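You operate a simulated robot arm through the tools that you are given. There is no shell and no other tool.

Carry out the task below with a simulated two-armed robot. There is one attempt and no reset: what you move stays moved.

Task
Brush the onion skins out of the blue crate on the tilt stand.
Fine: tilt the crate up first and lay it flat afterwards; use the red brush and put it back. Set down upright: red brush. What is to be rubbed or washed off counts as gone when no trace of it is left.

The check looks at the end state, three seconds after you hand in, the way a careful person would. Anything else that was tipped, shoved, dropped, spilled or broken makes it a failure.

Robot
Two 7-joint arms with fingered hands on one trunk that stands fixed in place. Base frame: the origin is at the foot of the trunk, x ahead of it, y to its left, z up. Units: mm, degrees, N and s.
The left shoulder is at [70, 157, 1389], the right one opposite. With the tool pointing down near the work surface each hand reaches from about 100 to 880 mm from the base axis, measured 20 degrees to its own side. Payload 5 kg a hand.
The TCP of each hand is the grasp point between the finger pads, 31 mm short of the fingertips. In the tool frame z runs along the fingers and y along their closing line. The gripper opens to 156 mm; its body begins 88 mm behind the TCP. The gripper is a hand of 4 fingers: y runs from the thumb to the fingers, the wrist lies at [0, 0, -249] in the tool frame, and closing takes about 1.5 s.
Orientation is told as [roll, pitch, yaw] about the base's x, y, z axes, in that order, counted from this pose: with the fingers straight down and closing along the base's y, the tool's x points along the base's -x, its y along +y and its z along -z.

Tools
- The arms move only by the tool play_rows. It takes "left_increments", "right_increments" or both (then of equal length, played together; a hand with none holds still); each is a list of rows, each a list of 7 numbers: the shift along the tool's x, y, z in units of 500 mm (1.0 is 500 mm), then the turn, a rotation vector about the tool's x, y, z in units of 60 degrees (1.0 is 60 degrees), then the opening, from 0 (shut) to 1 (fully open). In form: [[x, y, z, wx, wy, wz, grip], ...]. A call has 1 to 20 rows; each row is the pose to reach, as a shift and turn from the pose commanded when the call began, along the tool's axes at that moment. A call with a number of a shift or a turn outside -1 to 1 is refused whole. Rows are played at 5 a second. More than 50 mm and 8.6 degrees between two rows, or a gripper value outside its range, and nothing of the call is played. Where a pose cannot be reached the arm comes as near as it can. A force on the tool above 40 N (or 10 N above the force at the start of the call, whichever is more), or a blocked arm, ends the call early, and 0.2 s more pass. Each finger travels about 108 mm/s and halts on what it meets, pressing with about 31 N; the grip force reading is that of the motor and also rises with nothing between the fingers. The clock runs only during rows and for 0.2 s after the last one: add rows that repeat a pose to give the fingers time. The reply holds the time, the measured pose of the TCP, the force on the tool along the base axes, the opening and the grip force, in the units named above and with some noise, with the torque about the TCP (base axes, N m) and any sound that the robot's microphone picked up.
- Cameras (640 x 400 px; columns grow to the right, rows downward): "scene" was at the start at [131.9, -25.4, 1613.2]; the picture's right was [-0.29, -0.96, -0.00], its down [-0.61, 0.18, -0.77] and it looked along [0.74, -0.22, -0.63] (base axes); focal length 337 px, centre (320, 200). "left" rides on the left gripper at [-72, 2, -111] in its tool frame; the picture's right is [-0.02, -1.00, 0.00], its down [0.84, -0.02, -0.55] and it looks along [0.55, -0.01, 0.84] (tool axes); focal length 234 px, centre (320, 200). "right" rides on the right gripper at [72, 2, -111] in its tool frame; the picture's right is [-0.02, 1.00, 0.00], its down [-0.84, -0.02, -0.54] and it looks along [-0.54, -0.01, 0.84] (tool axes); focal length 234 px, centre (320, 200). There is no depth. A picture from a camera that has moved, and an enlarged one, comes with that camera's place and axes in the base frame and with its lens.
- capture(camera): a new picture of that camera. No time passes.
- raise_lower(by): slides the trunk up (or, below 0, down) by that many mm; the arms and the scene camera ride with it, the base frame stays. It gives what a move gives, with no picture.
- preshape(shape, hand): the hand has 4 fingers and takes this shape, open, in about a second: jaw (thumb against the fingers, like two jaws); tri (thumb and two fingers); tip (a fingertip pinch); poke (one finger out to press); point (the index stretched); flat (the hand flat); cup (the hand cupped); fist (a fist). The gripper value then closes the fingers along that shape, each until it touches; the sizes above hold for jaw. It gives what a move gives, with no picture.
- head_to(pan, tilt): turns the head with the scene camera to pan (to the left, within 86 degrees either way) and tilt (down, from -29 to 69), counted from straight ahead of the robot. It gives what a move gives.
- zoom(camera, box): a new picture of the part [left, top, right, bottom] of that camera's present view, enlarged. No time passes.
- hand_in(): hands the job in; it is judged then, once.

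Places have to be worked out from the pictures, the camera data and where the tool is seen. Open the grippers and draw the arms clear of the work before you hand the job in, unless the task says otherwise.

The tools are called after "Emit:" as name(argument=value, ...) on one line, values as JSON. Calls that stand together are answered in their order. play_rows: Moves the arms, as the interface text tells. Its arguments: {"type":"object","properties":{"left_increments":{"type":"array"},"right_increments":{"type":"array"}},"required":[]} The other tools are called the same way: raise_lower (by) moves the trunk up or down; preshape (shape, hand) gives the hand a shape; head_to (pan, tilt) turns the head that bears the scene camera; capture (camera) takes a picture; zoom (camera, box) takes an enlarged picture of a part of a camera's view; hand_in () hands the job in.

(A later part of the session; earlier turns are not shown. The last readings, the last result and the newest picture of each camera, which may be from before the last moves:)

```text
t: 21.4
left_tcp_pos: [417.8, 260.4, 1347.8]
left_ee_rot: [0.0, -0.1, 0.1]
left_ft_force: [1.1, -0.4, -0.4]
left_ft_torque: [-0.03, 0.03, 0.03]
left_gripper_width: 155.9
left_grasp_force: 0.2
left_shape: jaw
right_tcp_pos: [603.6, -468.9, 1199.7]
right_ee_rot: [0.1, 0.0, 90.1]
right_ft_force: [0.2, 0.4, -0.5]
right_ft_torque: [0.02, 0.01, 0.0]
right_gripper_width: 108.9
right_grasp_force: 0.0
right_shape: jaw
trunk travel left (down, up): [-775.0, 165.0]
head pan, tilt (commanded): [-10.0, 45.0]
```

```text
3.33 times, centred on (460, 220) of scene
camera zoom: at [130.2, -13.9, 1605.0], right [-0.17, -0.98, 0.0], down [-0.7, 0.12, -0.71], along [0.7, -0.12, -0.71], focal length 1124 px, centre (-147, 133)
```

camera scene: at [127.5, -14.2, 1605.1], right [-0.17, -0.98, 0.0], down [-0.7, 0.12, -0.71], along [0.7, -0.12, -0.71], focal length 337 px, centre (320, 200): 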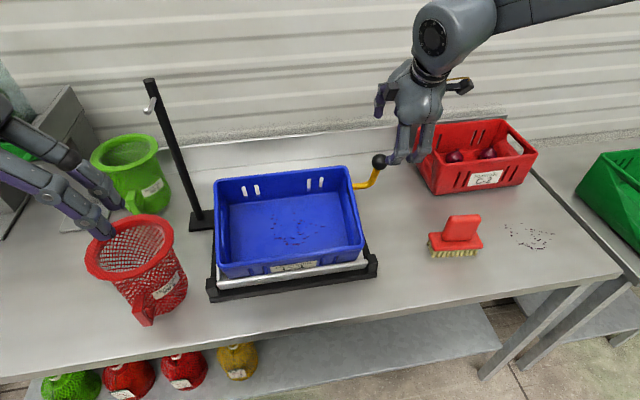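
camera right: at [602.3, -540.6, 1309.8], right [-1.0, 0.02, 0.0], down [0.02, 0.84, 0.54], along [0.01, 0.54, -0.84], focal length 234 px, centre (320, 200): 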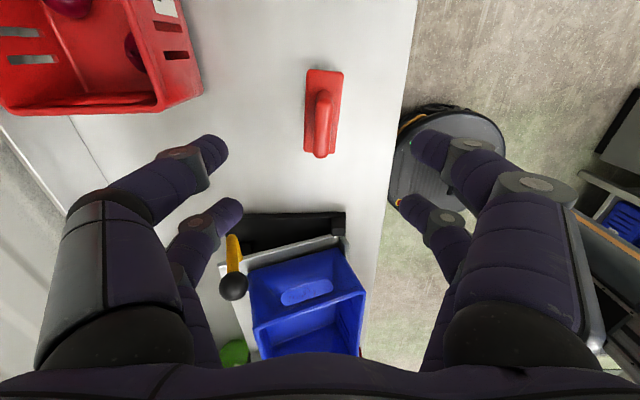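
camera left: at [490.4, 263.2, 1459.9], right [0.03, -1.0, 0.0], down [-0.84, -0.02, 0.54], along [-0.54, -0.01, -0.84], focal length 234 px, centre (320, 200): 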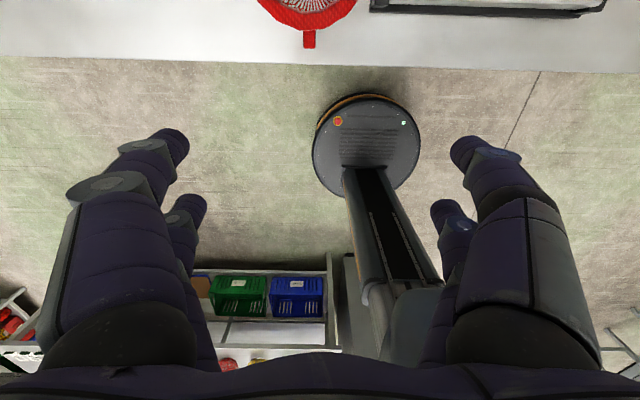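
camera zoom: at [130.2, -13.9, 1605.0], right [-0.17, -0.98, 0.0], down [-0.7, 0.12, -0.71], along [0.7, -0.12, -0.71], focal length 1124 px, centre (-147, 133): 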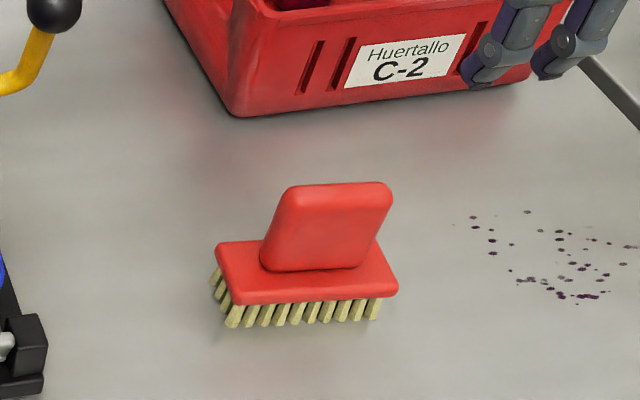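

Emit:
zoom(camera="right", box=[270, 50, 380, 170])

```text
3.33 times, centred on (325, 110) of right
camera zoom: at [602.3, -540.6, 1309.8], right [-1.0, 0.02, 0.0], down [0.02, 0.84, 0.54], along [0.01, 0.54, -0.84], focal length 781 px, centre (303, 500)
```

zoom: 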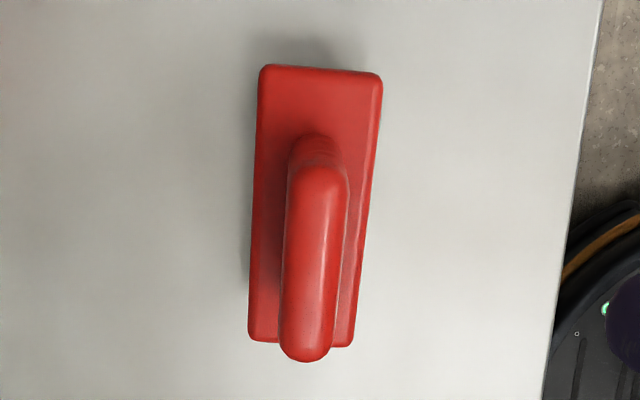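

From the overhead view the handle is centred near (600, −451), about 25 mm thick, and turned about −6°; the table is near z 880 and the handle top near 1000. I line up above it with yaw 84.

Emit:
play_rows(right_increments=[[-0.012, 0.002, 0.05, 0, 0, 0.033, 0.7], [-0.024, 0.005, 0.11, 0, 0, 0.066, 0.7], [-0.0358, 0.0072, 0.17, 0, 0, 0.1, 0.7], [-0.0358, 0.0072, 0.22, 0, 0, 0.1, 0.7], [-0.0358, 0.0072, 0.25, 0, 0, 0.1, 0.7], [-0.0358, 0.0072, 0.25, 0, 0, 0.1, 0.7]])

Emit:
capture(camera="right")

Emit:
zoom(camera="scene", box=[380, 120, 540, 280])

```text
t: 22.8
left_tcp_pos: [417.1, 261.4, 1348.0]
left_ee_rot: [0.0, -0.1, -0.1]
left_ft_force: [-0.1, -1.8, 0.6]
left_ft_torque: [-0.03, -0.01, -0.02]
left_gripper_width: 155.9
left_grasp_force: 0.1
left_shape: jaw
right_tcp_pos: [599.9, -450.4, 1075.0]
right_ee_rot: [0.0, 0.0, 84.0]
right_ft_force: [0.8, -0.3, 0.0]
right_ft_torque: [-0.01, -0.01, 0.0]
right_gripper_width: 109.1
right_grasp_force: 0.0
right_shape: jaw
trunk travel left (down, up): [-775.0, 165.0]
head pan, tilt (commanded): [-10.0, 45.0]
```

```text
taken
camera right: at [590.3, -521.4, 1184.9], right [-0.99, 0.13, 0.0], down [0.11, 0.83, 0.54], along [0.07, 0.54, -0.84], focal length 234 px, centre (320, 200)
```

right: 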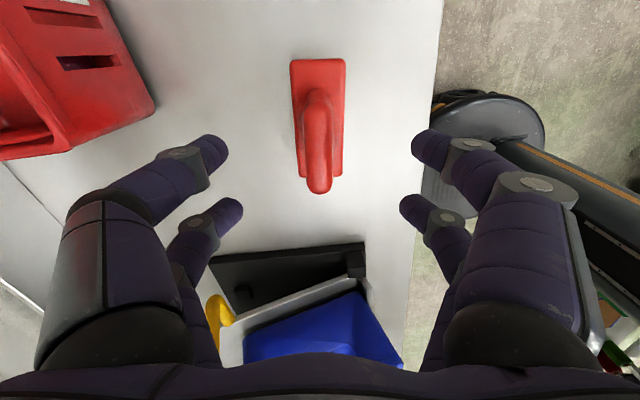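

```text
2.50 times, centred on (460, 200) of scene
camera zoom: at [129.7, -14.0, 1605.0], right [-0.17, -0.98, 0.0], down [-0.7, 0.12, -0.71], along [0.7, -0.12, -0.71], focal length 843 px, centre (-30, 200)
```

zoom: 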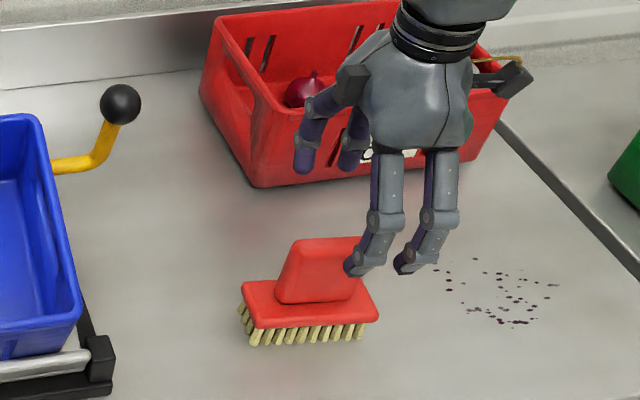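

The handle is centred under the hand. I descend to z≈972, which keeps the fingertips above the brush's plate.

Emit:
play_rows(right_increments=[[0, 0, 0.05, 0, 0, 0, 0.7], [0, 0, 0.1, 0, 0, 0, 0.7], [0, 0, 0.15, 0, 0, 0, 0.7], [0, 0, 0.18, 0, 0, 0, 0.7], [0, 0, 0.206, 0, 0, 0, 0.7], [0, 0, 0.206, 0, 0, 0, 0.7]])

Emit:
capture(camera="right")

Emit:
zoom(camera="scene", box=[380, 120, 540, 280])

```text
t: 24.2
left_tcp_pos: [418.0, 260.3, 1349.1]
left_ee_rot: [-0.1, -0.2, 0.1]
left_ft_force: [0.0, 0.8, -0.3]
left_ft_torque: [0.03, 0.0, -0.02]
left_gripper_width: 155.9
left_grasp_force: 0.0
left_shape: jaw
right_tcp_pos: [600.3, -451.6, 969.9]
right_ee_rot: [0.0, 0.0, 84.0]
right_ft_force: [0.1, 0.8, 0.5]
right_ft_torque: [0.0, -0.01, 0.01]
right_gripper_width: 109.0
right_grasp_force: 0.1
right_shape: jaw
trunk travel left (down, up): [-775.0, 165.0]
head pan, tilt (commanded): [-10.0, 45.0]
```

```text
taken
camera right: at [590.5, -522.5, 1081.3], right [-0.99, 0.13, 0.0], down [0.11, 0.83, 0.55], along [0.07, 0.54, -0.84], focal length 234 px, centre (320, 200)
```

right: 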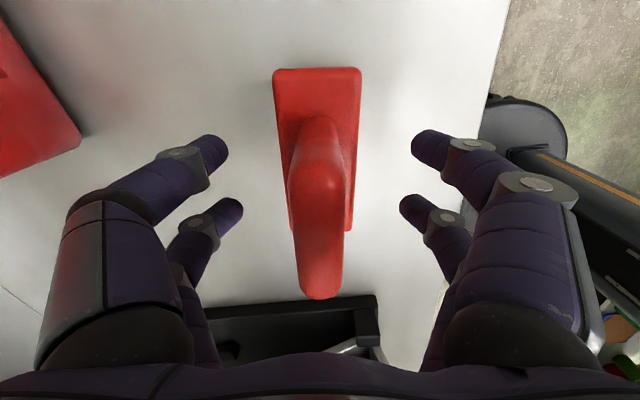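

```text
2.50 times, centred on (460, 200) of scene
camera zoom: at [129.9, -14.5, 1605.0], right [-0.17, -0.98, 0.0], down [-0.7, 0.12, -0.71], along [0.7, -0.12, -0.71], focal length 843 px, centre (-30, 200)
```

zoom: 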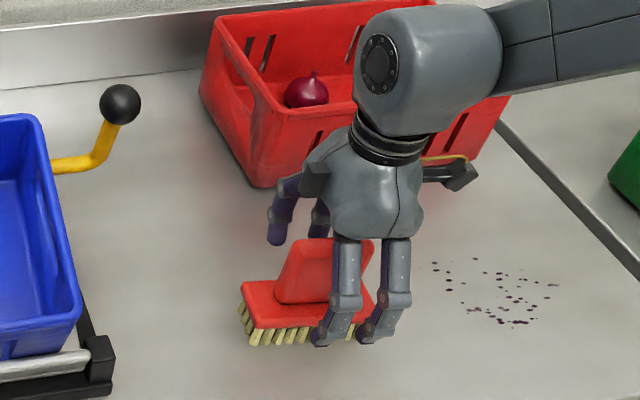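

The handle lies between the finger pairs, well centred. I close the hand on it.

Emit:
play_rows(right_increments=[[0, 0, 0, 0, 0, 0, 0.5], [0, 0, 0, 0, 0, 0, 0.3], [0, 0, 0, 0, 0, 0, 0.1], [0, 0, 0, 0, 0, 0, 0.0], [0, 0, 0, 0, 0, 0, 0.0], [0, 0, 0, 0, 0, 0, 0.0]])

Emit:
capture(camera="right")

Emit:
zoom(camera="scene", box=[380, 120, 540, 280])

```text
t: 25.6
left_tcp_pos: [418.4, 259.6, 1347.6]
left_ee_rot: [0.0, 0.0, 0.0]
left_ft_force: [0.6, -0.4, -0.3]
left_ft_torque: [-0.01, 0.0, -0.01]
left_gripper_width: 156.0
left_grasp_force: 0.1
left_shape: jaw
right_tcp_pos: [599.1, -452.5, 969.2]
right_ee_rot: [0.1, 0.0, 83.9]
right_ft_force: [0.0, 0.6, -0.1]
right_ft_torque: [0.0, -0.01, 0.06]
right_gripper_width: 16.9
right_grasp_force: 30.8
right_shape: jaw
trunk travel left (down, up): [-775.0, 165.0]
head pan, tilt (commanded): [-10.0, 45.0]
```

```text
taken
camera right: at [590.6, -522.7, 1081.0], right [-0.99, 0.13, 0.0], down [0.11, 0.83, 0.55], along [0.07, 0.54, -0.84], focal length 234 px, centre (320, 200)
```

right: 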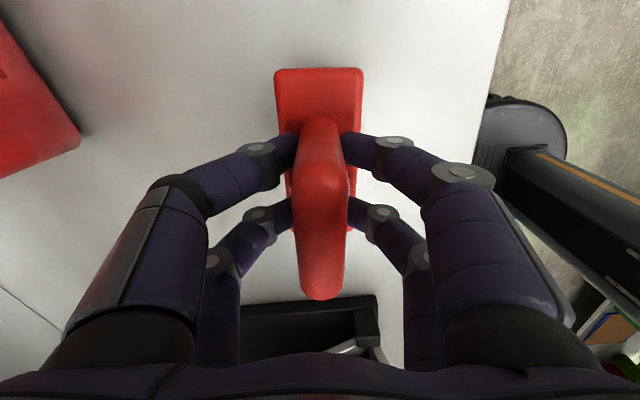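

```text
2.50 times, centred on (460, 200) of scene
camera zoom: at [130.5, -14.8, 1604.9], right [-0.17, -0.98, 0.0], down [-0.7, 0.12, -0.71], along [0.7, -0.12, -0.71], focal length 843 px, centre (-30, 200)
```

zoom: 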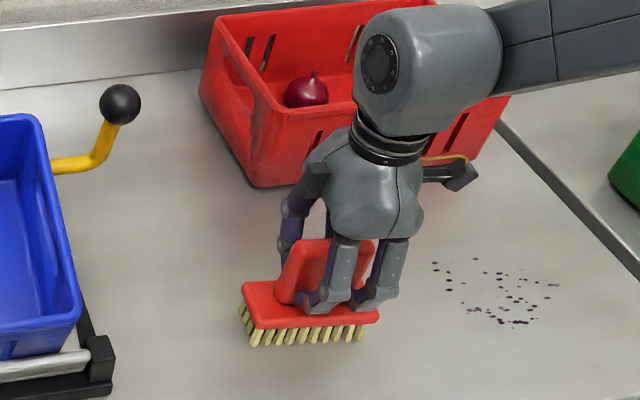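

The handle is gripped (17 mm, 31 N). I note this rest pose – TCP (600, −451, 970), yaw 84 – and lift straight up.

Emit:
play_rows(right_increments=[[0, 0, -0.03, 0, 0, 0, 0], [0, 0, -0.08, 0, 0, 0, 0], [0, 0, -0.14, 0, 0, 0, 0], [0, 0, -0.2, 0, 0, 0, 0], [0, 0, -0.27, 0, 0, 0, 0], [0, 0, -0.34, 0, 0, 0, 0], [0, 0, -0.4, 0, 0, 0, 0]])

Emit:
capture(camera="right")

Emit:
capture(camera="scene")

```text
t: 27.2
left_tcp_pos: [417.9, 261.2, 1349.2]
left_ee_rot: [0.0, -0.1, 0.0]
left_ft_force: [-0.2, -0.5, 0.3]
left_ft_torque: [-0.01, -0.01, -0.01]
left_gripper_width: 156.2
left_grasp_force: 0.1
left_shape: jaw
right_tcp_pos: [598.8, -451.8, 1170.2]
right_ee_rot: [0.0, 0.0, 84.0]
right_ft_force: [1.0, -0.4, -3.2]
right_ft_torque: [-0.02, -0.04, 0.01]
right_gripper_width: 17.1
right_grasp_force: 31.1
right_shape: jaw
trunk travel left (down, up): [-775.0, 165.0]
head pan, tilt (commanded): [-10.0, 45.0]
```

```text
taken
camera right: at [589.9, -522.6, 1281.0], right [-0.99, 0.13, 0.0], down [0.11, 0.83, 0.54], along [0.07, 0.54, -0.84], focal length 234 px, centre (320, 200)
```

right: 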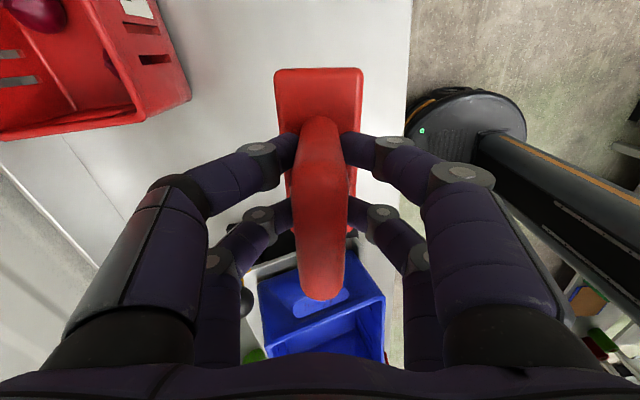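

```text
taken
camera scene: at [129.6, -14.3, 1605.0], right [-0.17, -0.98, 0.0], down [-0.7, 0.12, -0.71], along [0.7, -0.12, -0.71], focal length 337 px, centre (320, 200)
```

scene: 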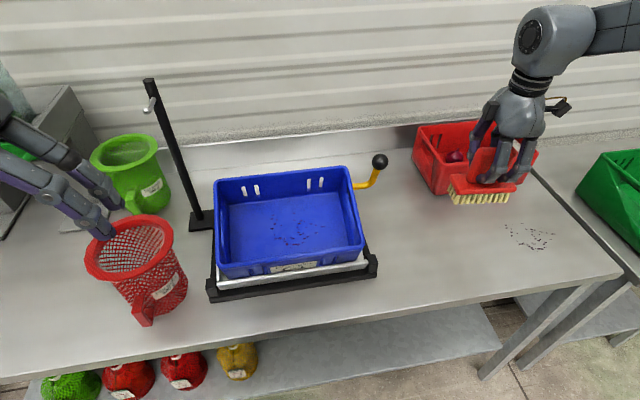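

The brush is held securely (3 N weight). I raise it above rim height and carry it toward the crate, beginning to turn the hand back toward yaw 0 so the brush lies front-to-back in the crate and sweeps sideways.

Emit:
play_rows(right_increments=[[-0.02, -0.001, -0.05, 0, 0, 0.1, 0], [-0.06, -0.002, -0.11, 0, 0, 0.2, 0], [-0.11, -0.003, -0.16, 0, 0, 0.3, 0], [-0.17, -0.005, -0.16, 0, 0, 0.4, 0], [-0.23, -0.006, -0.16, 0, 0, 0.5, 0], [-0.28, -0.008, -0.16, 0, 0, 0.6, 0], [-0.3026, -0.0084, -0.16, 0, 0, 0.7, 0]])

```text
t: 28.8
left_tcp_pos: [418.8, 259.5, 1348.4]
left_ee_rot: [0.0, 0.0, 0.0]
left_ft_force: [1.0, -1.1, 1.7]
left_ft_torque: [0.02, 0.02, -0.01]
left_gripper_width: 155.9
left_grasp_force: 0.0
left_shape: jaw
right_tcp_pos: [617.2, -301.8, 1250.3]
right_ee_rot: [0.1, 0.0, 41.9]
right_ft_force: [0.3, 0.2, -2.8]
right_ft_torque: [0.0, 0.0, 0.01]
right_gripper_width: 17.0
right_grasp_force: 31.0
right_shape: jaw
trunk travel left (down, up): [-775.0, 165.0]
head pan, tilt (commanded): [-10.0, 45.0]
```

Next I finish the turn to yaw 0 and bring the brush above the middle of the crate, still well above the rim.

Emit:
play_rows(right_increments=[[-0.0448, 0.0527, 0, 0, 0, 0.1, 0], [-0.0895, 0.1054, 0, 0, 0, 0.2, 0], [-0.1343, 0.1581, 0, 0, 0, 0.3, 0], [-0.1791, 0.2109, 0, 0, 0, 0.4, 0], [-0.2239, 0.2636, 0, 0, 0, 0.5, 0], [-0.2686, 0.3163, 0, 0, 0, 0.6, 0], [-0.3134, 0.369, 0, 0, 0, 0.7, 0], [-0.3134, 0.369, 0, 0, 0, 0.7, 0]])

Emit:
capture(camera="scene")

Emit:
capture(camera="right")

```text
t: 30.6
left_tcp_pos: [418.6, 260.8, 1349.2]
left_ee_rot: [0.0, -0.1, 0.0]
left_ft_force: [-0.1, 0.4, 0.3]
left_ft_torque: [0.01, -0.02, 0.02]
left_gripper_width: 155.6
left_grasp_force: 0.1
left_shape: jaw
right_tcp_pos: [611.9, -61.4, 1250.0]
right_ee_rot: [0.0, 0.1, -0.2]
right_ft_force: [-1.0, -0.2, -2.4]
right_ft_torque: [0.01, 0.01, -0.04]
right_gripper_width: 16.9
right_grasp_force: 30.5
right_shape: jaw
trunk travel left (down, up): [-775.0, 165.0]
head pan, tilt (commanded): [-10.0, 45.0]
```

```text
taken
camera scene: at [130.3, -14.8, 1605.0], right [-0.17, -0.98, 0.0], down [-0.7, 0.12, -0.71], along [0.7, -0.12, -0.71], focal length 337 px, centre (320, 200)
```

scene: 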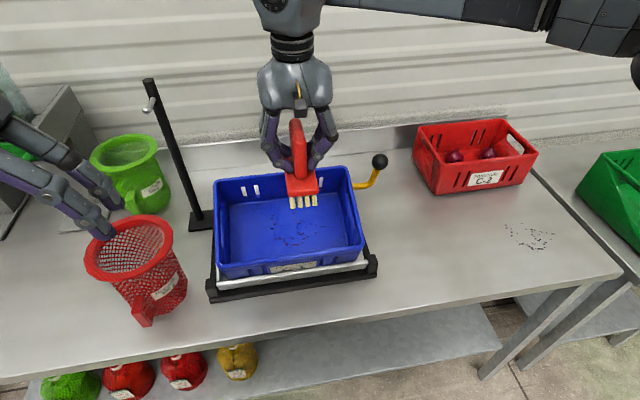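

```text
taken
camera right: at [539.4, -57.7, 1361.6], right [0.03, 1.0, 0.0], down [0.84, -0.02, 0.54], along [0.54, -0.01, -0.84], focal length 234 px, centre (320, 200)
```

right: 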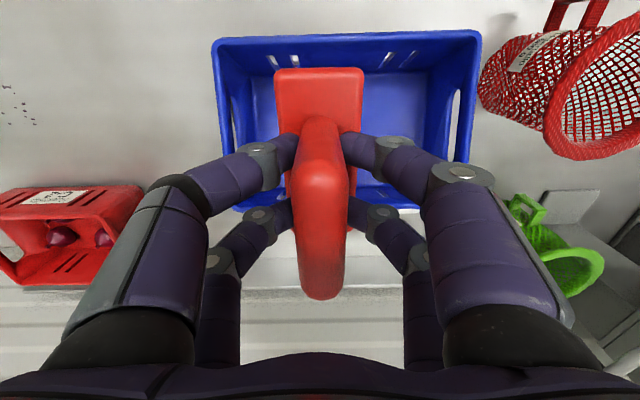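

The brush hangs over the crate, aligned front-to-back. I pitch the hand 20° forward to match the tilted floor and bring the brush to about rim level.

Emit:
play_rows(right_increments=[[0.009, 0.005, 0.03, 0, -0.0667, 0, 0], [0.018, 0.01, 0.06, 0, -0.1333, 0, 0], [0.027, 0.015, 0.09, 0, -0.2, 0, 0], [0.036, 0.02, 0.12, 0, -0.2667, 0, 0], [0.0438, 0.0228, 0.15, 0, -0.333, 0, 0], [0.0438, 0.0228, 0.15, 0, -0.333, 0, 0]])

Emit:
capture(camera="right")

Emit:
zoom(camera="scene", box=[190, 80, 430, 310])

```text
t: 32.0
left_tcp_pos: [417.2, 260.5, 1348.7]
left_ee_rot: [-0.1, 0.0, 0.0]
left_ft_force: [0.6, 0.8, 0.0]
left_ft_torque: [-0.03, -0.01, -0.02]
left_gripper_width: 156.1
left_grasp_force: 0.0
left_shape: jaw
right_tcp_pos: [589.5, -48.6, 1175.5]
right_ee_rot: [0.1, -19.9, 0.0]
right_ft_force: [0.0, -0.3, -2.3]
right_ft_torque: [0.02, 0.05, -0.03]
right_gripper_width: 17.0
right_grasp_force: 31.0
right_shape: jaw
trunk travel left (down, up): [-775.0, 165.0]
head pan, tilt (commanded): [-10.0, 45.0]
```

```text
taken
camera right: at [485.3, -46.4, 1254.8], right [0.02, 1.0, 0.01], down [0.6, -0.02, 0.8], along [0.8, -0.01, -0.6], focal length 234 px, centre (320, 200)
```

right: 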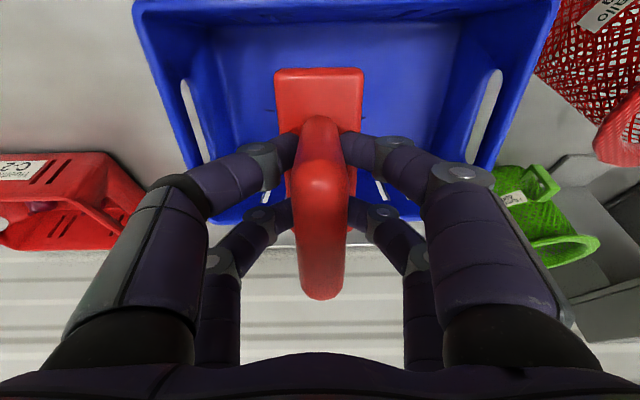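

```text
1.74 times, centred on (310, 195) of scene
camera zoom: at [130.8, -14.6, 1604.9], right [-0.17, -0.98, 0.0], down [-0.7, 0.12, -0.71], along [0.7, -0.12, -0.71], focal length 586 px, centre (337, 209)
```

zoom: 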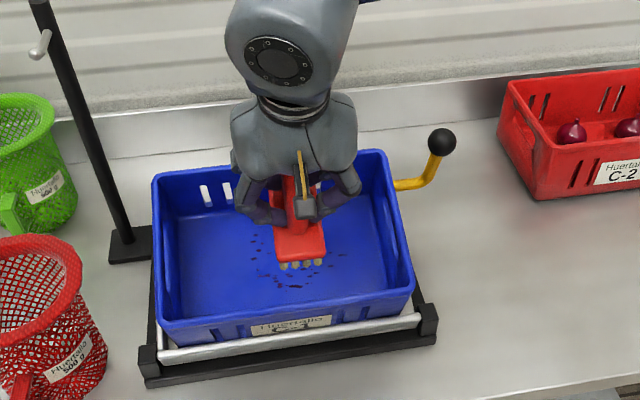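

Aligned and clear of the walls. I descend 80 mm along the tool axis, then will feel for the floor in small steps.

Emit:
play_rows(right_increments=[[0, 0, 0.04, 0, 0, 0, 0], [0, 0, 0.08, 0, 0, 0, 0], [0, 0, 0.12, 0, 0, 0, 0], [0, 0, 0.16, 0, 0, 0, 0], [0, 0, 0.16, 0, 0, 0, 0]])

Emit:
capture(camera="right")

Emit:
zoom(camera="scene", box=[190, 80, 430, 310])

```text
t: 33.2
left_tcp_pos: [417.9, 260.8, 1347.8]
left_ee_rot: [0.0, -0.1, -0.1]
left_ft_force: [0.3, -0.2, -0.5]
left_ft_torque: [-0.01, -0.03, 0.02]
left_gripper_width: 155.9
left_grasp_force: 0.1
left_shape: jaw
right_tcp_pos: [615.9, -48.5, 1100.2]
right_ee_rot: [0.2, -20.0, 0.0]
right_ft_force: [0.0, -0.4, -2.3]
right_ft_torque: [0.0, 0.02, -0.02]
right_gripper_width: 17.2
right_grasp_force: 31.4
right_shape: jaw
trunk travel left (down, up): [-775.0, 165.0]
head pan, tilt (commanded): [-10.0, 45.0]
```

```text
taken
camera right: at [511.4, -47.3, 1180.4], right [0.02, 1.0, 0.01], down [0.6, -0.02, 0.8], along [0.8, -0.01, -0.6], focal length 234 px, centre (320, 200)
```

right: 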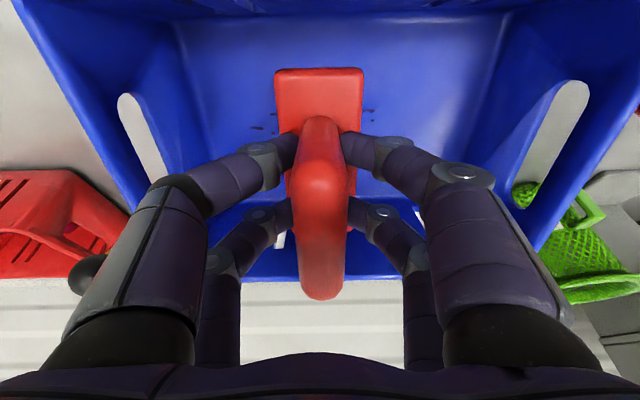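

```text
1.74 times, centred on (310, 195) of scene
camera zoom: at [130.1, -14.4, 1605.0], right [-0.17, -0.98, 0.0], down [-0.7, 0.12, -0.71], along [0.7, -0.12, -0.71], focal length 586 px, centre (337, 209)
```

zoom: 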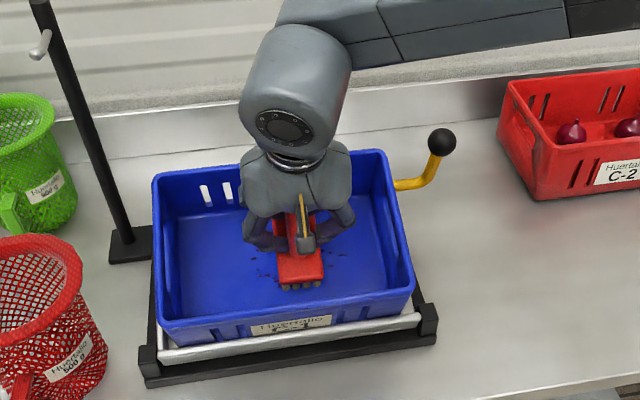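

Still free (2.3 N). The brush tracks over the skins; I lower a further 20 mm in 4 mm steps.

Emit:
play_rows(right_increments=[[0, 0, 0.01, 0, 0, 0, 0], [0, 0, 0.02, 0, 0, 0, 0], [0, 0, 0.03, 0, 0, 0, 0], [0, 0, 0.04, 0, 0, 0, 0], [0, 0, 0.04, 0, 0, 0, 0]])

```text
t: 34.4
left_tcp_pos: [416.9, 260.9, 1347.8]
left_ee_rot: [0.0, -0.1, 0.0]
left_ft_force: [-0.5, 0.2, 0.4]
left_ft_torque: [0.02, 0.02, 0.03]
left_gripper_width: 155.8
left_grasp_force: 0.1
left_shape: jaw
right_tcp_pos: [620.4, -59.2, 1086.0]
right_ee_rot: [0.1, -20.1, 0.1]
right_ft_force: [-0.4, 1.0, -1.5]
right_ft_torque: [-0.02, 0.06, -0.02]
right_gripper_width: 17.0
right_grasp_force: 31.1
right_shape: jaw
right hand out of reach, approached as far as the arm can: row 1, 2, 3, 4, 5
trunk travel left (down, up): [-775.0, 165.0]
head pan, tilt (commanded): [-10.0, 45.0]
```

The right arm reaches a limit here before the floor (it slid to y −59), so I need the shoulder lower relative to the hand. I lift the brush out to z≈1270 and then lower the trunk by 150 mm.

Emit:
play_rows(right_increments=[[0, 0, -0.05, 0, 0, 0, 0], [0, 0.005, -0.1, 0, 0, 0, 0], [0, 0.01, -0.16, 0, 0, 0, 0], [0, 0.018, -0.22, 0, 0, 0, 0], [-0.04, 0.018, -0.27, 0, 0, 0, 0], [-0.08, 0.018, -0.31, 0, 0, 0, 0], [-0.126, 0.018, -0.346, 0, 0, 0, 0], [-0.126, 0.018, -0.346, 0, 0, 0, 0]])

```text
t: 36.2
left_tcp_pos: [417.7, 260.1, 1348.4]
left_ee_rot: [0.0, 0.0, 0.0]
left_ft_force: [0.0, 0.0, 0.4]
left_ft_torque: [-0.04, -0.01, 0.01]
left_gripper_width: 156.0
left_grasp_force: 0.1
left_shape: jaw
right_tcp_pos: [620.3, -48.7, 1271.2]
right_ee_rot: [-0.1, -19.8, 0.0]
right_ft_force: [-0.1, 0.3, -2.5]
right_ft_torque: [0.0, 0.07, 0.0]
right_gripper_width: 17.0
right_grasp_force: 30.5
right_shape: jaw
trunk travel left (down, up): [-775.0, 165.0]
head pan, tilt (commanded): [-10.0, 45.0]
```

The brush is clear of the crate. I lower the trunk 150 mm, which should set the brush about 60 mm above the tilted floor.

Emit:
raise_lower(by=-150)

Emit:
capture(camera="scene")

Emit:
capture(camera="right")

```text
t: 38.0
left_tcp_pos: [418.5, 260.7, 1199.2]
left_ee_rot: [-0.1, -0.1, 0.0]
left_ft_force: [-0.6, -0.7, 0.0]
left_ft_torque: [0.01, -0.01, 0.0]
left_gripper_width: 156.0
left_grasp_force: 0.1
left_shape: jaw
right_tcp_pos: [619.4, -49.7, 1123.0]
right_ee_rot: [0.0, -19.8, 0.1]
right_ft_force: [0.4, 0.0, -2.0]
right_ft_torque: [0.01, 0.09, -0.04]
right_gripper_width: 17.3
right_grasp_force: 30.6
right_shape: jaw
trunk travel left (down, up): [-625.0, 315.0]
head pan, tilt (commanded): [-10.0, 45.0]
```

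```text
taken
camera scene: at [130.2, -14.4, 1455.0], right [-0.17, -0.98, 0.0], down [-0.7, 0.12, -0.71], along [0.7, -0.12, -0.71], focal length 337 px, centre (320, 200)
```

scene: 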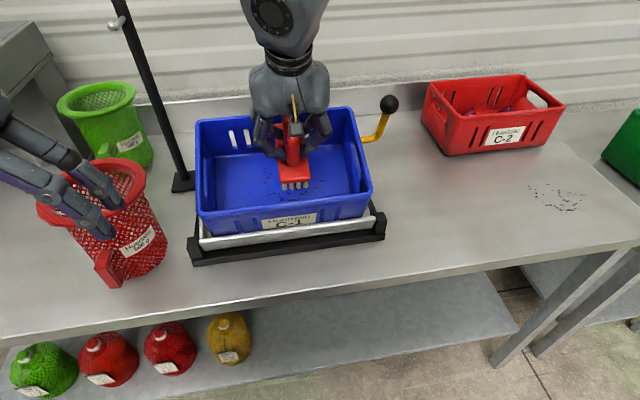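

```text
taken
camera right: at [514.1, -47.0, 1201.9], right [0.02, 1.0, 0.01], down [0.6, -0.02, 0.8], along [0.8, -0.01, -0.6], focal length 234 px, centre (320, 200)
```

right: 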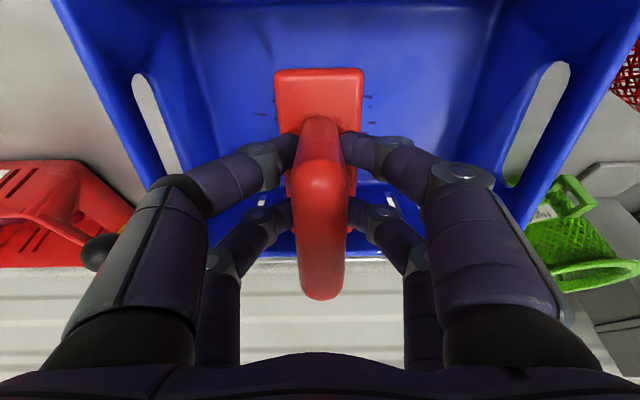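

Good view, clear walls. I descend 40 mm along the tool axis and then continue in small steps.

Emit:
play_rows(right_increments=[[0, 0, 0.03, 0, 0, 0, 0], [0, 0, 0.06, 0, 0, 0, 0], [0, 0, 0.08, 0, 0, 0, 0], [0, 0, 0.09, 0, 0, 0, 0], [0, 0, 0.1, 0, 0, 0, 0], [0, 0, 0.1, 0, 0, 0, 0]])

Emit:
zoom(camera="scene", box=[170, 60, 410, 270])

Emit:
capture(camera="right")

```text
t: 39.4
left_tcp_pos: [417.7, 261.3, 1198.2]
left_ee_rot: [0.0, -0.1, 0.0]
left_ft_force: [0.4, -0.4, -1.0]
left_ft_torque: [-0.02, 0.02, 0.0]
left_gripper_width: 156.0
left_grasp_force: 0.1
left_shape: jaw
right_tcp_pos: [636.7, -49.7, 1074.9]
right_ee_rot: [0.0, -19.9, 0.0]
right_ft_force: [-0.1, -0.4, -2.7]
right_ft_torque: [-0.01, 0.07, -0.02]
right_gripper_width: 17.3
right_grasp_force: 31.1
right_shape: jaw
trunk travel left (down, up): [-625.0, 315.0]
head pan, tilt (commanded): [-10.0, 45.0]
```

```text
1.90 times, centred on (290, 165) of scene
camera zoom: at [130.3, -14.3, 1454.9], right [-0.17, -0.98, 0.0], down [-0.7, 0.12, -0.71], along [0.7, -0.12, -0.71], focal length 642 px, centre (377, 267)
```

zoom: 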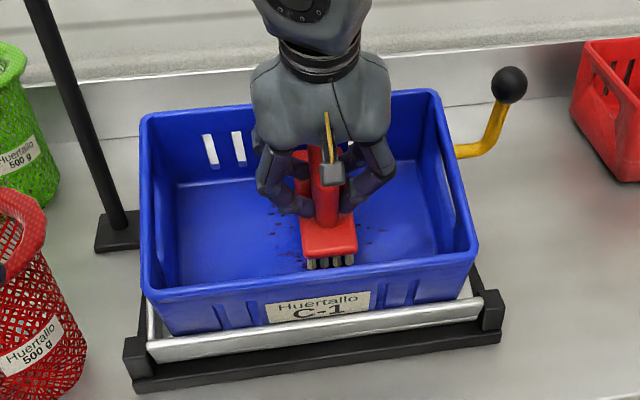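

```text
taken
camera right: at [531.2, -47.4, 1154.9], right [0.02, 1.0, 0.01], down [0.6, -0.02, 0.8], along [0.8, -0.01, -0.6], focal length 234 px, centre (320, 200)
```

right: 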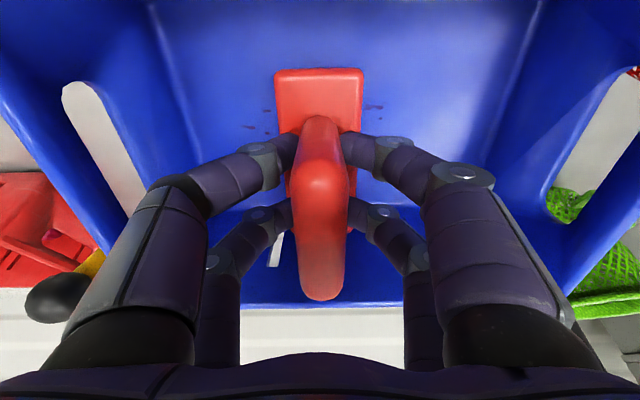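

Reach is fine now; the brush is just above the floor. I lower in 2 mm steps to feel the contact.

Emit:
play_rows(right_increments=[[0, 0, 0.006, 0, 0, 0, 0], [0, 0, 0.012, 0, 0, 0, 0], [0, 0, 0.016, 0, 0, 0, 0], [0, 0, 0.02, 0, 0, 0, 0], [0, 0, 0.02, 0, 0, 0, 0]])

```text
t: 40.6
left_tcp_pos: [417.2, 260.0, 1198.3]
left_ee_rot: [0.1, -0.1, 0.1]
left_ft_force: [0.8, -0.5, 0.6]
left_ft_torque: [0.01, 0.0, -0.02]
left_gripper_width: 156.0
left_grasp_force: 0.1
left_shape: jaw
right_tcp_pos: [639.5, -49.0, 1066.8]
right_ee_rot: [0.0, -19.9, 0.0]
right_ft_force: [-0.6, 0.4, -1.8]
right_ft_torque: [-0.03, 0.06, -0.04]
right_gripper_width: 17.3
right_grasp_force: 31.6
right_shape: jaw
trunk travel left (down, up): [-625.0, 315.0]
head pan, tilt (commanded): [-10.0, 45.0]
```

No contact yet; I go on another 8 mm in 2 mm steps.

Emit:
play_rows(right_increments=[[0, 0, 0.004, 0, 0, 0, 0], [0, 0, 0.008, 0, 0, 0, 0], [0, 0, 0.012, 0, 0, 0, 0], [0, 0, 0.016, 0, 0, 0, 0], [0, 0, 0.016, 0, 0, 0, 0]])

Emit:
zoom(camera="scene", box=[230, 120, 350, 230])

```text
t: 41.8
left_tcp_pos: [416.4, 260.3, 1199.4]
left_ee_rot: [0.0, -0.1, 0.1]
left_ft_force: [-1.2, 0.0, 0.2]
left_ft_torque: [0.02, 0.04, 0.0]
left_gripper_width: 155.7
left_grasp_force: 0.0
left_shape: jaw
right_tcp_pos: [642.5, -48.7, 1059.9]
right_ee_rot: [0.0, -20.1, -0.1]
right_ft_force: [-0.8, -0.5, 10.4]
right_ft_torque: [-0.1, 0.25, 0.04]
right_gripper_width: 17.7
right_grasp_force: 30.8
right_shape: jaw
trunk travel left (down, up): [-625.0, 315.0]
head pan, tilt (commanded): [-10.0, 45.0]
```

```text
3.64 times, centred on (290, 175) of scene
camera zoom: at [128.9, -14.3, 1455.3], right [-0.17, -0.98, 0.0], down [-0.7, 0.12, -0.71], along [0.7, -0.12, -0.71], focal length 1226 px, centre (429, 291)
```

zoom: 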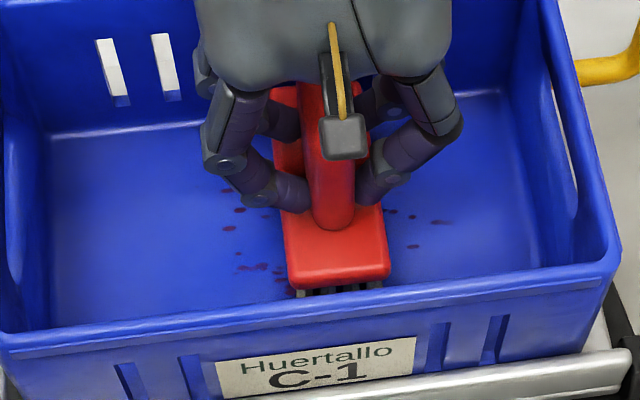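

Contact: about 13 N normal force at TCP (642, −49, 1060), and the torque shows the brush's front end touching first, so the floor is tilted slightly less than 20°. I ease the pitch back by 1.5° and re-read.

Emit:
play_rows(right_increments=[[0, 0, 0, 0, 0.013, 0, 0], [0, 0, 0, 0, 0.025, 0, 0], [0, 0, 0, 0, 0.025, 0, 0]])

```text
t: 42.6
left_tcp_pos: [416.7, 260.2, 1198.8]
left_ee_rot: [0.0, -0.1, 0.0]
left_ft_force: [-1.1, -0.6, -1.0]
left_ft_torque: [-0.02, 0.02, -0.01]
left_gripper_width: 155.8
left_grasp_force: 0.1
left_shape: jaw
right_tcp_pos: [641.6, -49.4, 1059.3]
right_ee_rot: [0.0, -18.5, 0.0]
right_ft_force: [0.1, -1.1, 9.4]
right_ft_torque: [-0.06, -0.24, -0.04]
right_gripper_width: 17.3
right_grasp_force: 30.7
right_shape: jaw
trunk travel left (down, up): [-625.0, 315.0]
head pan, tilt (commanded): [-10.0, 45.0]
```

Now the torque matches flat contact with ~12 N pressure, so the floor tilt is about 18.5°. I sweep the brush sideways over the skins, keeping the knuckles clear of the side walls (TCP y between −89 and +21).

Emit:
play_rows(right_increments=[[0, -0.02, 0, 0, 0, 0, 0], [0, -0.04, 0, 0, 0, 0, 0], [0, -0.06, 0, 0, 0, 0, 0], [0, -0.08, 0, 0, 0, 0, 0], [0, -0.06, 0, 0, 0, 0, 0], [0, -0.04, 0, 0, 0, 0, 0], [0, -0.02, 0, 0, 0, 0, 0], [0, 0, 0, 0, 0, 0, 0], [0, 0.02, 0, 0, 0, 0, 0], [0, 0.04, 0, 0, 0, 0, 0], [0, 0.06, 0, 0, 0, 0, 0], [0, 0.08, 0, 0, 0, 0, 0], [0, 0.1, 0, 0, 0, 0, 0], [0, 0.12, 0, 0, 0, 0, 0], [0, 0.14, 0, 0, 0, 0, 0], [0, 0.14, 0, 0, 0, 0, 0]])

Emit:
zoom(camera="scene", box=[190, 90, 380, 250])

Emit:
capture(camera="right")

```text
t: 46.0
left_tcp_pos: [417.3, 260.8, 1198.4]
left_ee_rot: [0.0, 0.0, 0.0]
left_ft_force: [1.0, -0.2, -0.5]
left_ft_torque: [-0.01, 0.01, -0.03]
left_gripper_width: 155.7
left_grasp_force: 0.1
left_shape: jaw
right_tcp_pos: [621.3, -20.0, 1062.6]
right_ee_rot: [0.1, -18.5, 0.0]
right_ft_force: [0.4, 0.6, -2.9]
right_ft_torque: [-0.01, 0.04, 0.03]
right_gripper_width: 17.4
right_grasp_force: 30.9
right_shape: jaw
right hand out of reach, approached as far as the arm can: row 11, 12, 13, 14, 15, 16
trunk travel left (down, up): [-625.0, 315.0]
head pan, tilt (commanded): [-10.0, 45.0]
```

```text
2.50 times, centred on (285, 170) of scene
camera zoom: at [130.5, -14.4, 1454.9], right [-0.17, -0.98, 0.0], down [-0.7, 0.12, -0.71], along [0.7, -0.12, -0.71], focal length 843 px, centre (408, 275)
```

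zoom: 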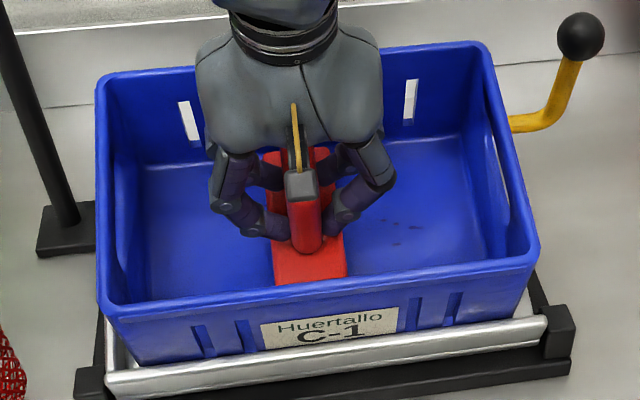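

```text
taken
camera right: at [518.2, -18.8, 1145.3], right [0.02, 1.0, 0.01], down [0.62, -0.02, 0.78], along [0.78, -0.01, -0.62], focal length 234 px, centre (320, 200)
```

right: 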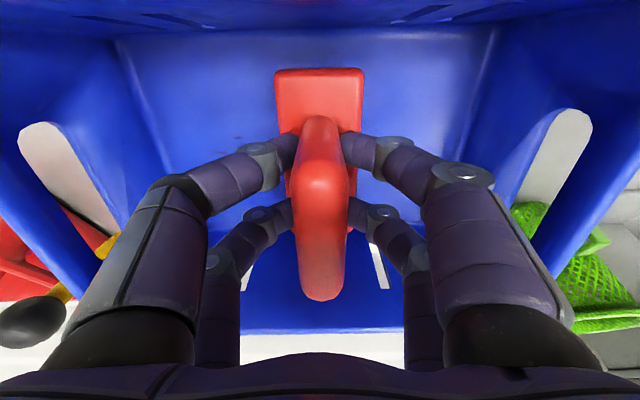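

The skins vanish where the brush passes, but the arm again ran out of reach past y≈−20 and lifted off. I raise the brush out, lift the left hand too, and look at what is left before lowering the trunk further.

Emit:
play_rows(right_increments=[[0, -0.015, -0.06, 0, 0, 0, 0], [0, -0.03, -0.12, 0, 0, 0, 0], [-0.01, -0.058, -0.18, 0, 0, 0, 0], [-0.05, -0.058, -0.24, 0, 0, 0, 0], [-0.08, -0.058, -0.3, 0, 0, 0, 0], [-0.11, -0.058, -0.35, 0, 0, 0, 0], [-0.131, -0.058, -0.3925, 0, 0, 0, 0]], left_increments=[[0, 0, -0.06, 0, 0, 0, 1], [0, 0, -0.12, 0, 0, 0, 1], [0, 0, -0.18, 0, 0, 0, 1], [0, 0, -0.24, 0, 0, 0, 1], [0, 0, -0.3, 0, 0, 0, 1], [0, 0, -0.35, 0, 0, 0, 1], [0, 0, -0.4, 0, 0, 0, 1]])

Emit:
zoom(camera="scene", box=[190, 90, 380, 250])

Emit:
capture(camera="right")

```text
t: 47.6
left_tcp_pos: [417.0, 260.7, 1398.9]
left_ee_rot: [0.0, -0.1, 0.0]
left_ft_force: [-0.6, -0.4, -0.2]
left_ft_torque: [0.06, 0.02, -0.01]
left_gripper_width: 156.0
left_grasp_force: 0.0
left_shape: jaw
right_tcp_pos: [622.7, -50.5, 1271.0]
right_ee_rot: [0.1, -18.5, 0.0]
right_ft_force: [-0.3, -0.3, -2.8]
right_ft_torque: [-0.01, 0.07, 0.02]
right_gripper_width: 17.6
right_grasp_force: 31.0
right_shape: jaw
trunk travel left (down, up): [-625.0, 315.0]
head pan, tilt (commanded): [-10.0, 45.0]
```

```text
2.50 times, centred on (285, 170) of scene
camera zoom: at [129.7, -15.6, 1454.9], right [-0.17, -0.98, 0.0], down [-0.7, 0.12, -0.71], along [0.7, -0.12, -0.71], focal length 843 px, centre (408, 275)
```

zoom: 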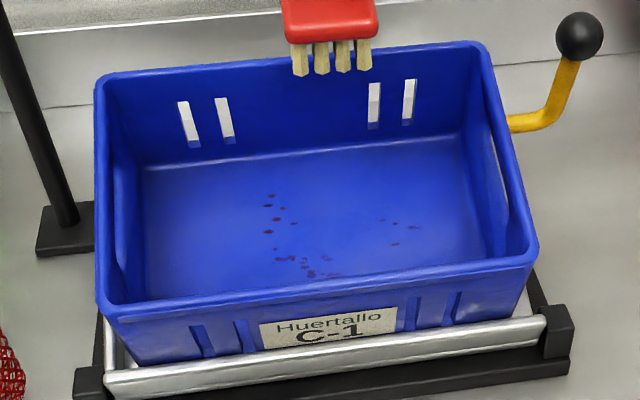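

```text
taken
camera right: at [519.6, -48.1, 1354.1], right [0.02, 1.0, 0.01], down [0.62, -0.02, 0.78], along [0.78, -0.01, -0.62], focal length 234 px, centre (320, 200)
```

right: 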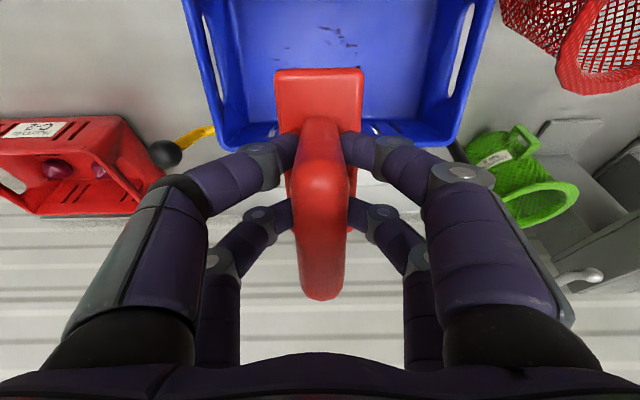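

Remaining skins: a left group near y +10…−45, a front row, and a few faint ones at y −87…−115; it evidently takes several passes. I raise the hand 60 mm more, then lower the trunk by another 200 mm to gain reach toward the left.

Emit:
play_rows(right_increments=[[-0.012, 0, -0.038, 0, 0, 0, 0], [-0.025, 0, -0.076, 0, 0, 0, 0], [-0.038, 0, -0.1138, 0, 0, 0, 0], [-0.038, 0, -0.1138, 0, 0, 0, 0]])

Emit:
raise_lower(by=-200)

Emit:
capture(camera="scene")

Emit:
capture(camera="right")

```text
t: 48.6
left_tcp_pos: [418.4, 260.7, 1398.1]
left_ee_rot: [-0.1, 0.1, 0.0]
left_ft_force: [0.3, 0.3, 0.3]
left_ft_torque: [0.0, -0.02, -0.01]
left_gripper_width: 156.0
left_grasp_force: 0.1
left_shape: jaw
right_tcp_pos: [615.8, -59.1, 1322.7]
right_ee_rot: [0.0, -18.4, 0.0]
right_ft_force: [0.3, -0.2, -2.3]
right_ft_torque: [-0.02, 0.07, 0.0]
right_gripper_width: 17.3
right_grasp_force: 30.9
right_shape: jaw
right hand out of reach, approached as far as the arm can: row 2, 3, 4
trunk travel left (down, up): [-625.0, 315.0]
head pan, tilt (commanded): [-10.0, 45.0]
```

```text
t: 50.8
left_tcp_pos: [417.3, 262.1, 1198.2]
left_ee_rot: [0.0, -0.1, 0.1]
left_ft_force: [0.9, -0.5, 0.6]
left_ft_torque: [-0.04, 0.03, -0.02]
left_gripper_width: 156.0
left_grasp_force: 0.1
left_shape: jaw
right_tcp_pos: [614.7, -59.8, 1123.5]
right_ee_rot: [0.1, -18.4, 0.0]
right_ft_force: [-1.2, 0.2, -2.3]
right_ft_torque: [0.0, 0.02, -0.05]
right_gripper_width: 17.5
right_grasp_force: 30.8
right_shape: jaw
trunk travel left (down, up): [-425.0, 515.0]
head pan, tilt (commanded): [-10.0, 45.0]
```

```text
taken
camera scene: at [130.2, -14.4, 1255.0], right [-0.17, -0.98, 0.0], down [-0.7, 0.12, -0.71], along [0.7, -0.12, -0.71], focal length 337 px, centre (320, 200)
```

scene: 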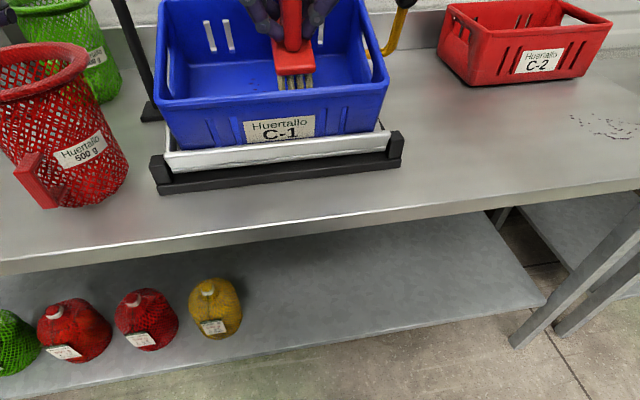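

```text
taken
camera right: at [511.5, -57.6, 1206.0], right [0.02, 1.0, 0.01], down [0.62, -0.02, 0.78], along [0.78, -0.01, -0.62], focal length 234 px, centre (320, 200)
```

right: 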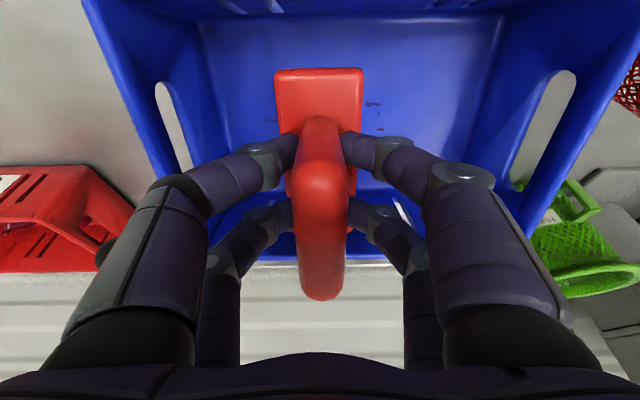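

At this trunk height the arm is again at its sideways limit; the best height seems to be in between. I raise the trunk 130 mm, then bring the brush back down onto the floor around y −55.

Emit:
raise_lower(by=130)

```text
t: 52.3
left_tcp_pos: [418.8, 260.5, 1328.6]
left_ee_rot: [0.1, -0.1, -0.1]
left_ft_force: [-0.8, 0.8, 0.6]
left_ft_torque: [0.02, -0.02, -0.03]
left_gripper_width: 155.8
left_grasp_force: 0.0
left_shape: jaw
right_tcp_pos: [615.4, -60.1, 1254.0]
right_ee_rot: [0.0, -18.4, 0.0]
right_ft_force: [-0.2, 0.3, -3.2]
right_ft_torque: [-0.06, 0.04, 0.03]
right_gripper_width: 17.5
right_grasp_force: 31.1
right_shape: jaw
trunk travel left (down, up): [-555.0, 385.0]
head pan, tilt (commanded): [-10.0, 45.0]
```

Now I bring the brush back over and down to just above the floor.

Emit:
play_rows(right_increments=[[0.037, 0.01, 0.043, 0, 0, 0, 0], [0.0739, 0.02, 0.086, 0, 0, 0, 0], [0.0739, 0.02, 0.14, 0, 0, 0, 0], [0.0739, 0.02, 0.2, 0, 0, 0, 0], [0.0739, 0.02, 0.26, 0, 0, 0, 0], [0.0739, 0.02, 0.31, 0, 0, 0, 0], [0.0739, 0.02, 0.346, 0, 0, 0, 0], [0.0739, 0.02, 0.362, 0, 0, 0, 0], [0.0739, 0.02, 0.362, 0, 0, 0, 0]])

```text
t: 54.3
left_tcp_pos: [418.5, 261.4, 1328.3]
left_ee_rot: [0.0, -0.1, 0.0]
left_ft_force: [0.1, 0.6, 1.2]
left_ft_torque: [0.0, -0.02, -0.01]
left_gripper_width: 155.7
left_grasp_force: 0.0
left_shape: jaw
right_tcp_pos: [636.2, -49.9, 1068.1]
right_ee_rot: [0.0, -18.4, 0.0]
right_ft_force: [0.3, 0.2, -2.7]
right_ft_torque: [0.0, 0.07, 0.03]
right_gripper_width: 17.5
right_grasp_force: 31.1
right_shape: jaw
trunk travel left (down, up): [-555.0, 385.0]
head pan, tilt (commanded): [-10.0, 45.0]
```

About 10 mm to go; I lower gently to contact and check the pressure.

Emit:
play_rows(right_increments=[[0, 0, 0.01, 0, 0, 0, 0], [0, 0, 0.016, 0, 0, 0, 0], [0, 0, 0.021, 0, 0, 0, 0], [0, 0, 0.023, 0, 0, 0, 0], [0, 0, 0.023, 0, 0, 0, 0]])

```text
t: 55.5
left_tcp_pos: [416.8, 262.5, 1328.3]
left_ee_rot: [-0.1, 0.0, 0.0]
left_ft_force: [-0.5, -0.2, 0.2]
left_ft_torque: [-0.01, 0.01, 0.02]
left_gripper_width: 155.7
left_grasp_force: 0.0
left_shape: jaw
right_tcp_pos: [639.2, -49.6, 1057.9]
right_ee_rot: [0.0, -18.5, 0.0]
right_ft_force: [-1.2, -0.1, 0.6]
right_ft_torque: [-0.03, -0.18, -0.01]
right_gripper_width: 17.4
right_grasp_force: 30.9
right_shape: jaw
trunk travel left (down, up): [-555.0, 385.0]
head pan, tilt (commanded): [-10.0, 45.0]
```

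Light contact now (~3 N). I press 2 mm deeper and sweep sideways between y −23 and −90 several times.

Emit:
play_rows(right_increments=[[0, 0, 0.004, 0, 0, 0, 0], [0, 0.02, 0.004, 0, 0, 0, 0], [0, 0.04, 0.004, 0, 0, 0, 0], [0, 0.052, 0.004, 0, 0, 0, 0], [0, 0.04, 0.004, 0, 0, 0, 0], [0, 0.02, 0.004, 0, 0, 0, 0], [0, 0, 0.004, 0, 0, 0, 0], [0, -0.02, 0.004, 0, 0, 0, 0], [0, -0.04, 0.004, 0, 0, 0, 0], [0, -0.06, 0.004, 0, 0, 0, 0], [0, -0.08, 0.004, 0, 0, 0, 0], [0, -0.085, 0.004, 0, 0, 0, 0], [0, -0.06, 0.004, 0, 0, 0, 0], [0, -0.04, 0.004, 0, 0, 0, 0], [0, -0.02, 0.004, 0, 0, 0, 0], [0, 0, 0.004, 0, 0, 0, 0], [0, 0.02, 0.004, 0, 0, 0, 0], [0, 0.04, 0.004, 0, 0, 0, 0], [0, 0.052, 0.004, 0, 0, 0, 0], [0, 0.052, 0.004, 0, 0, 0, 0]])

Emit:
zoom(camera="scene", box=[180, 30, 370, 210])

Emit:
capture(camera="right")

```text
t: 59.7
left_tcp_pos: [416.2, 260.9, 1330.2]
left_ee_rot: [0.0, -0.1, 0.0]
left_ft_force: [-0.3, 0.8, 0.1]
left_ft_torque: [-0.02, 0.04, 0.05]
left_gripper_width: 156.2
left_grasp_force: 0.0
left_shape: jaw
right_tcp_pos: [638.1, -26.1, 1059.7]
right_ee_rot: [0.3, -18.5, -0.1]
right_ft_force: [-2.1, -2.9, 6.7]
right_ft_torque: [-0.15, -0.08, -0.07]
right_gripper_width: 17.3
right_grasp_force: 30.5
right_shape: jaw
trunk travel left (down, up): [-555.0, 385.0]
head pan, tilt (commanded): [-10.0, 45.0]
```

```text
2.22 times, centred on (275, 120) of scene
camera zoom: at [128.8, -14.9, 1385.1], right [-0.17, -0.98, 0.0], down [-0.7, 0.12, -0.71], along [0.7, -0.12, -0.71], focal length 749 px, centre (420, 378)
```

zoom: 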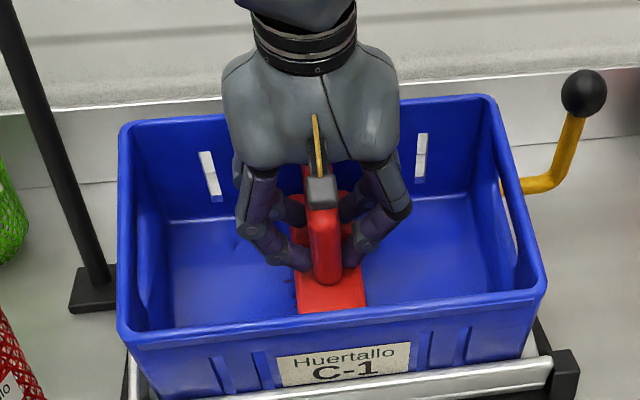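

```text
taken
camera right: at [535.4, -24.4, 1140.2], right [0.02, 1.0, 0.01], down [0.62, -0.02, 0.78], along [0.78, -0.01, -0.62], focal length 234 px, centre (320, 200)
```

right: 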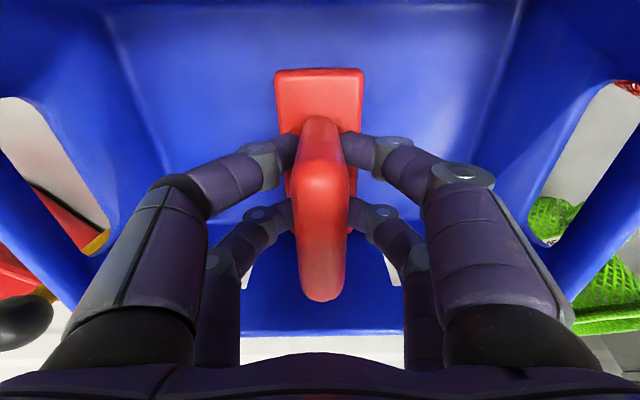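

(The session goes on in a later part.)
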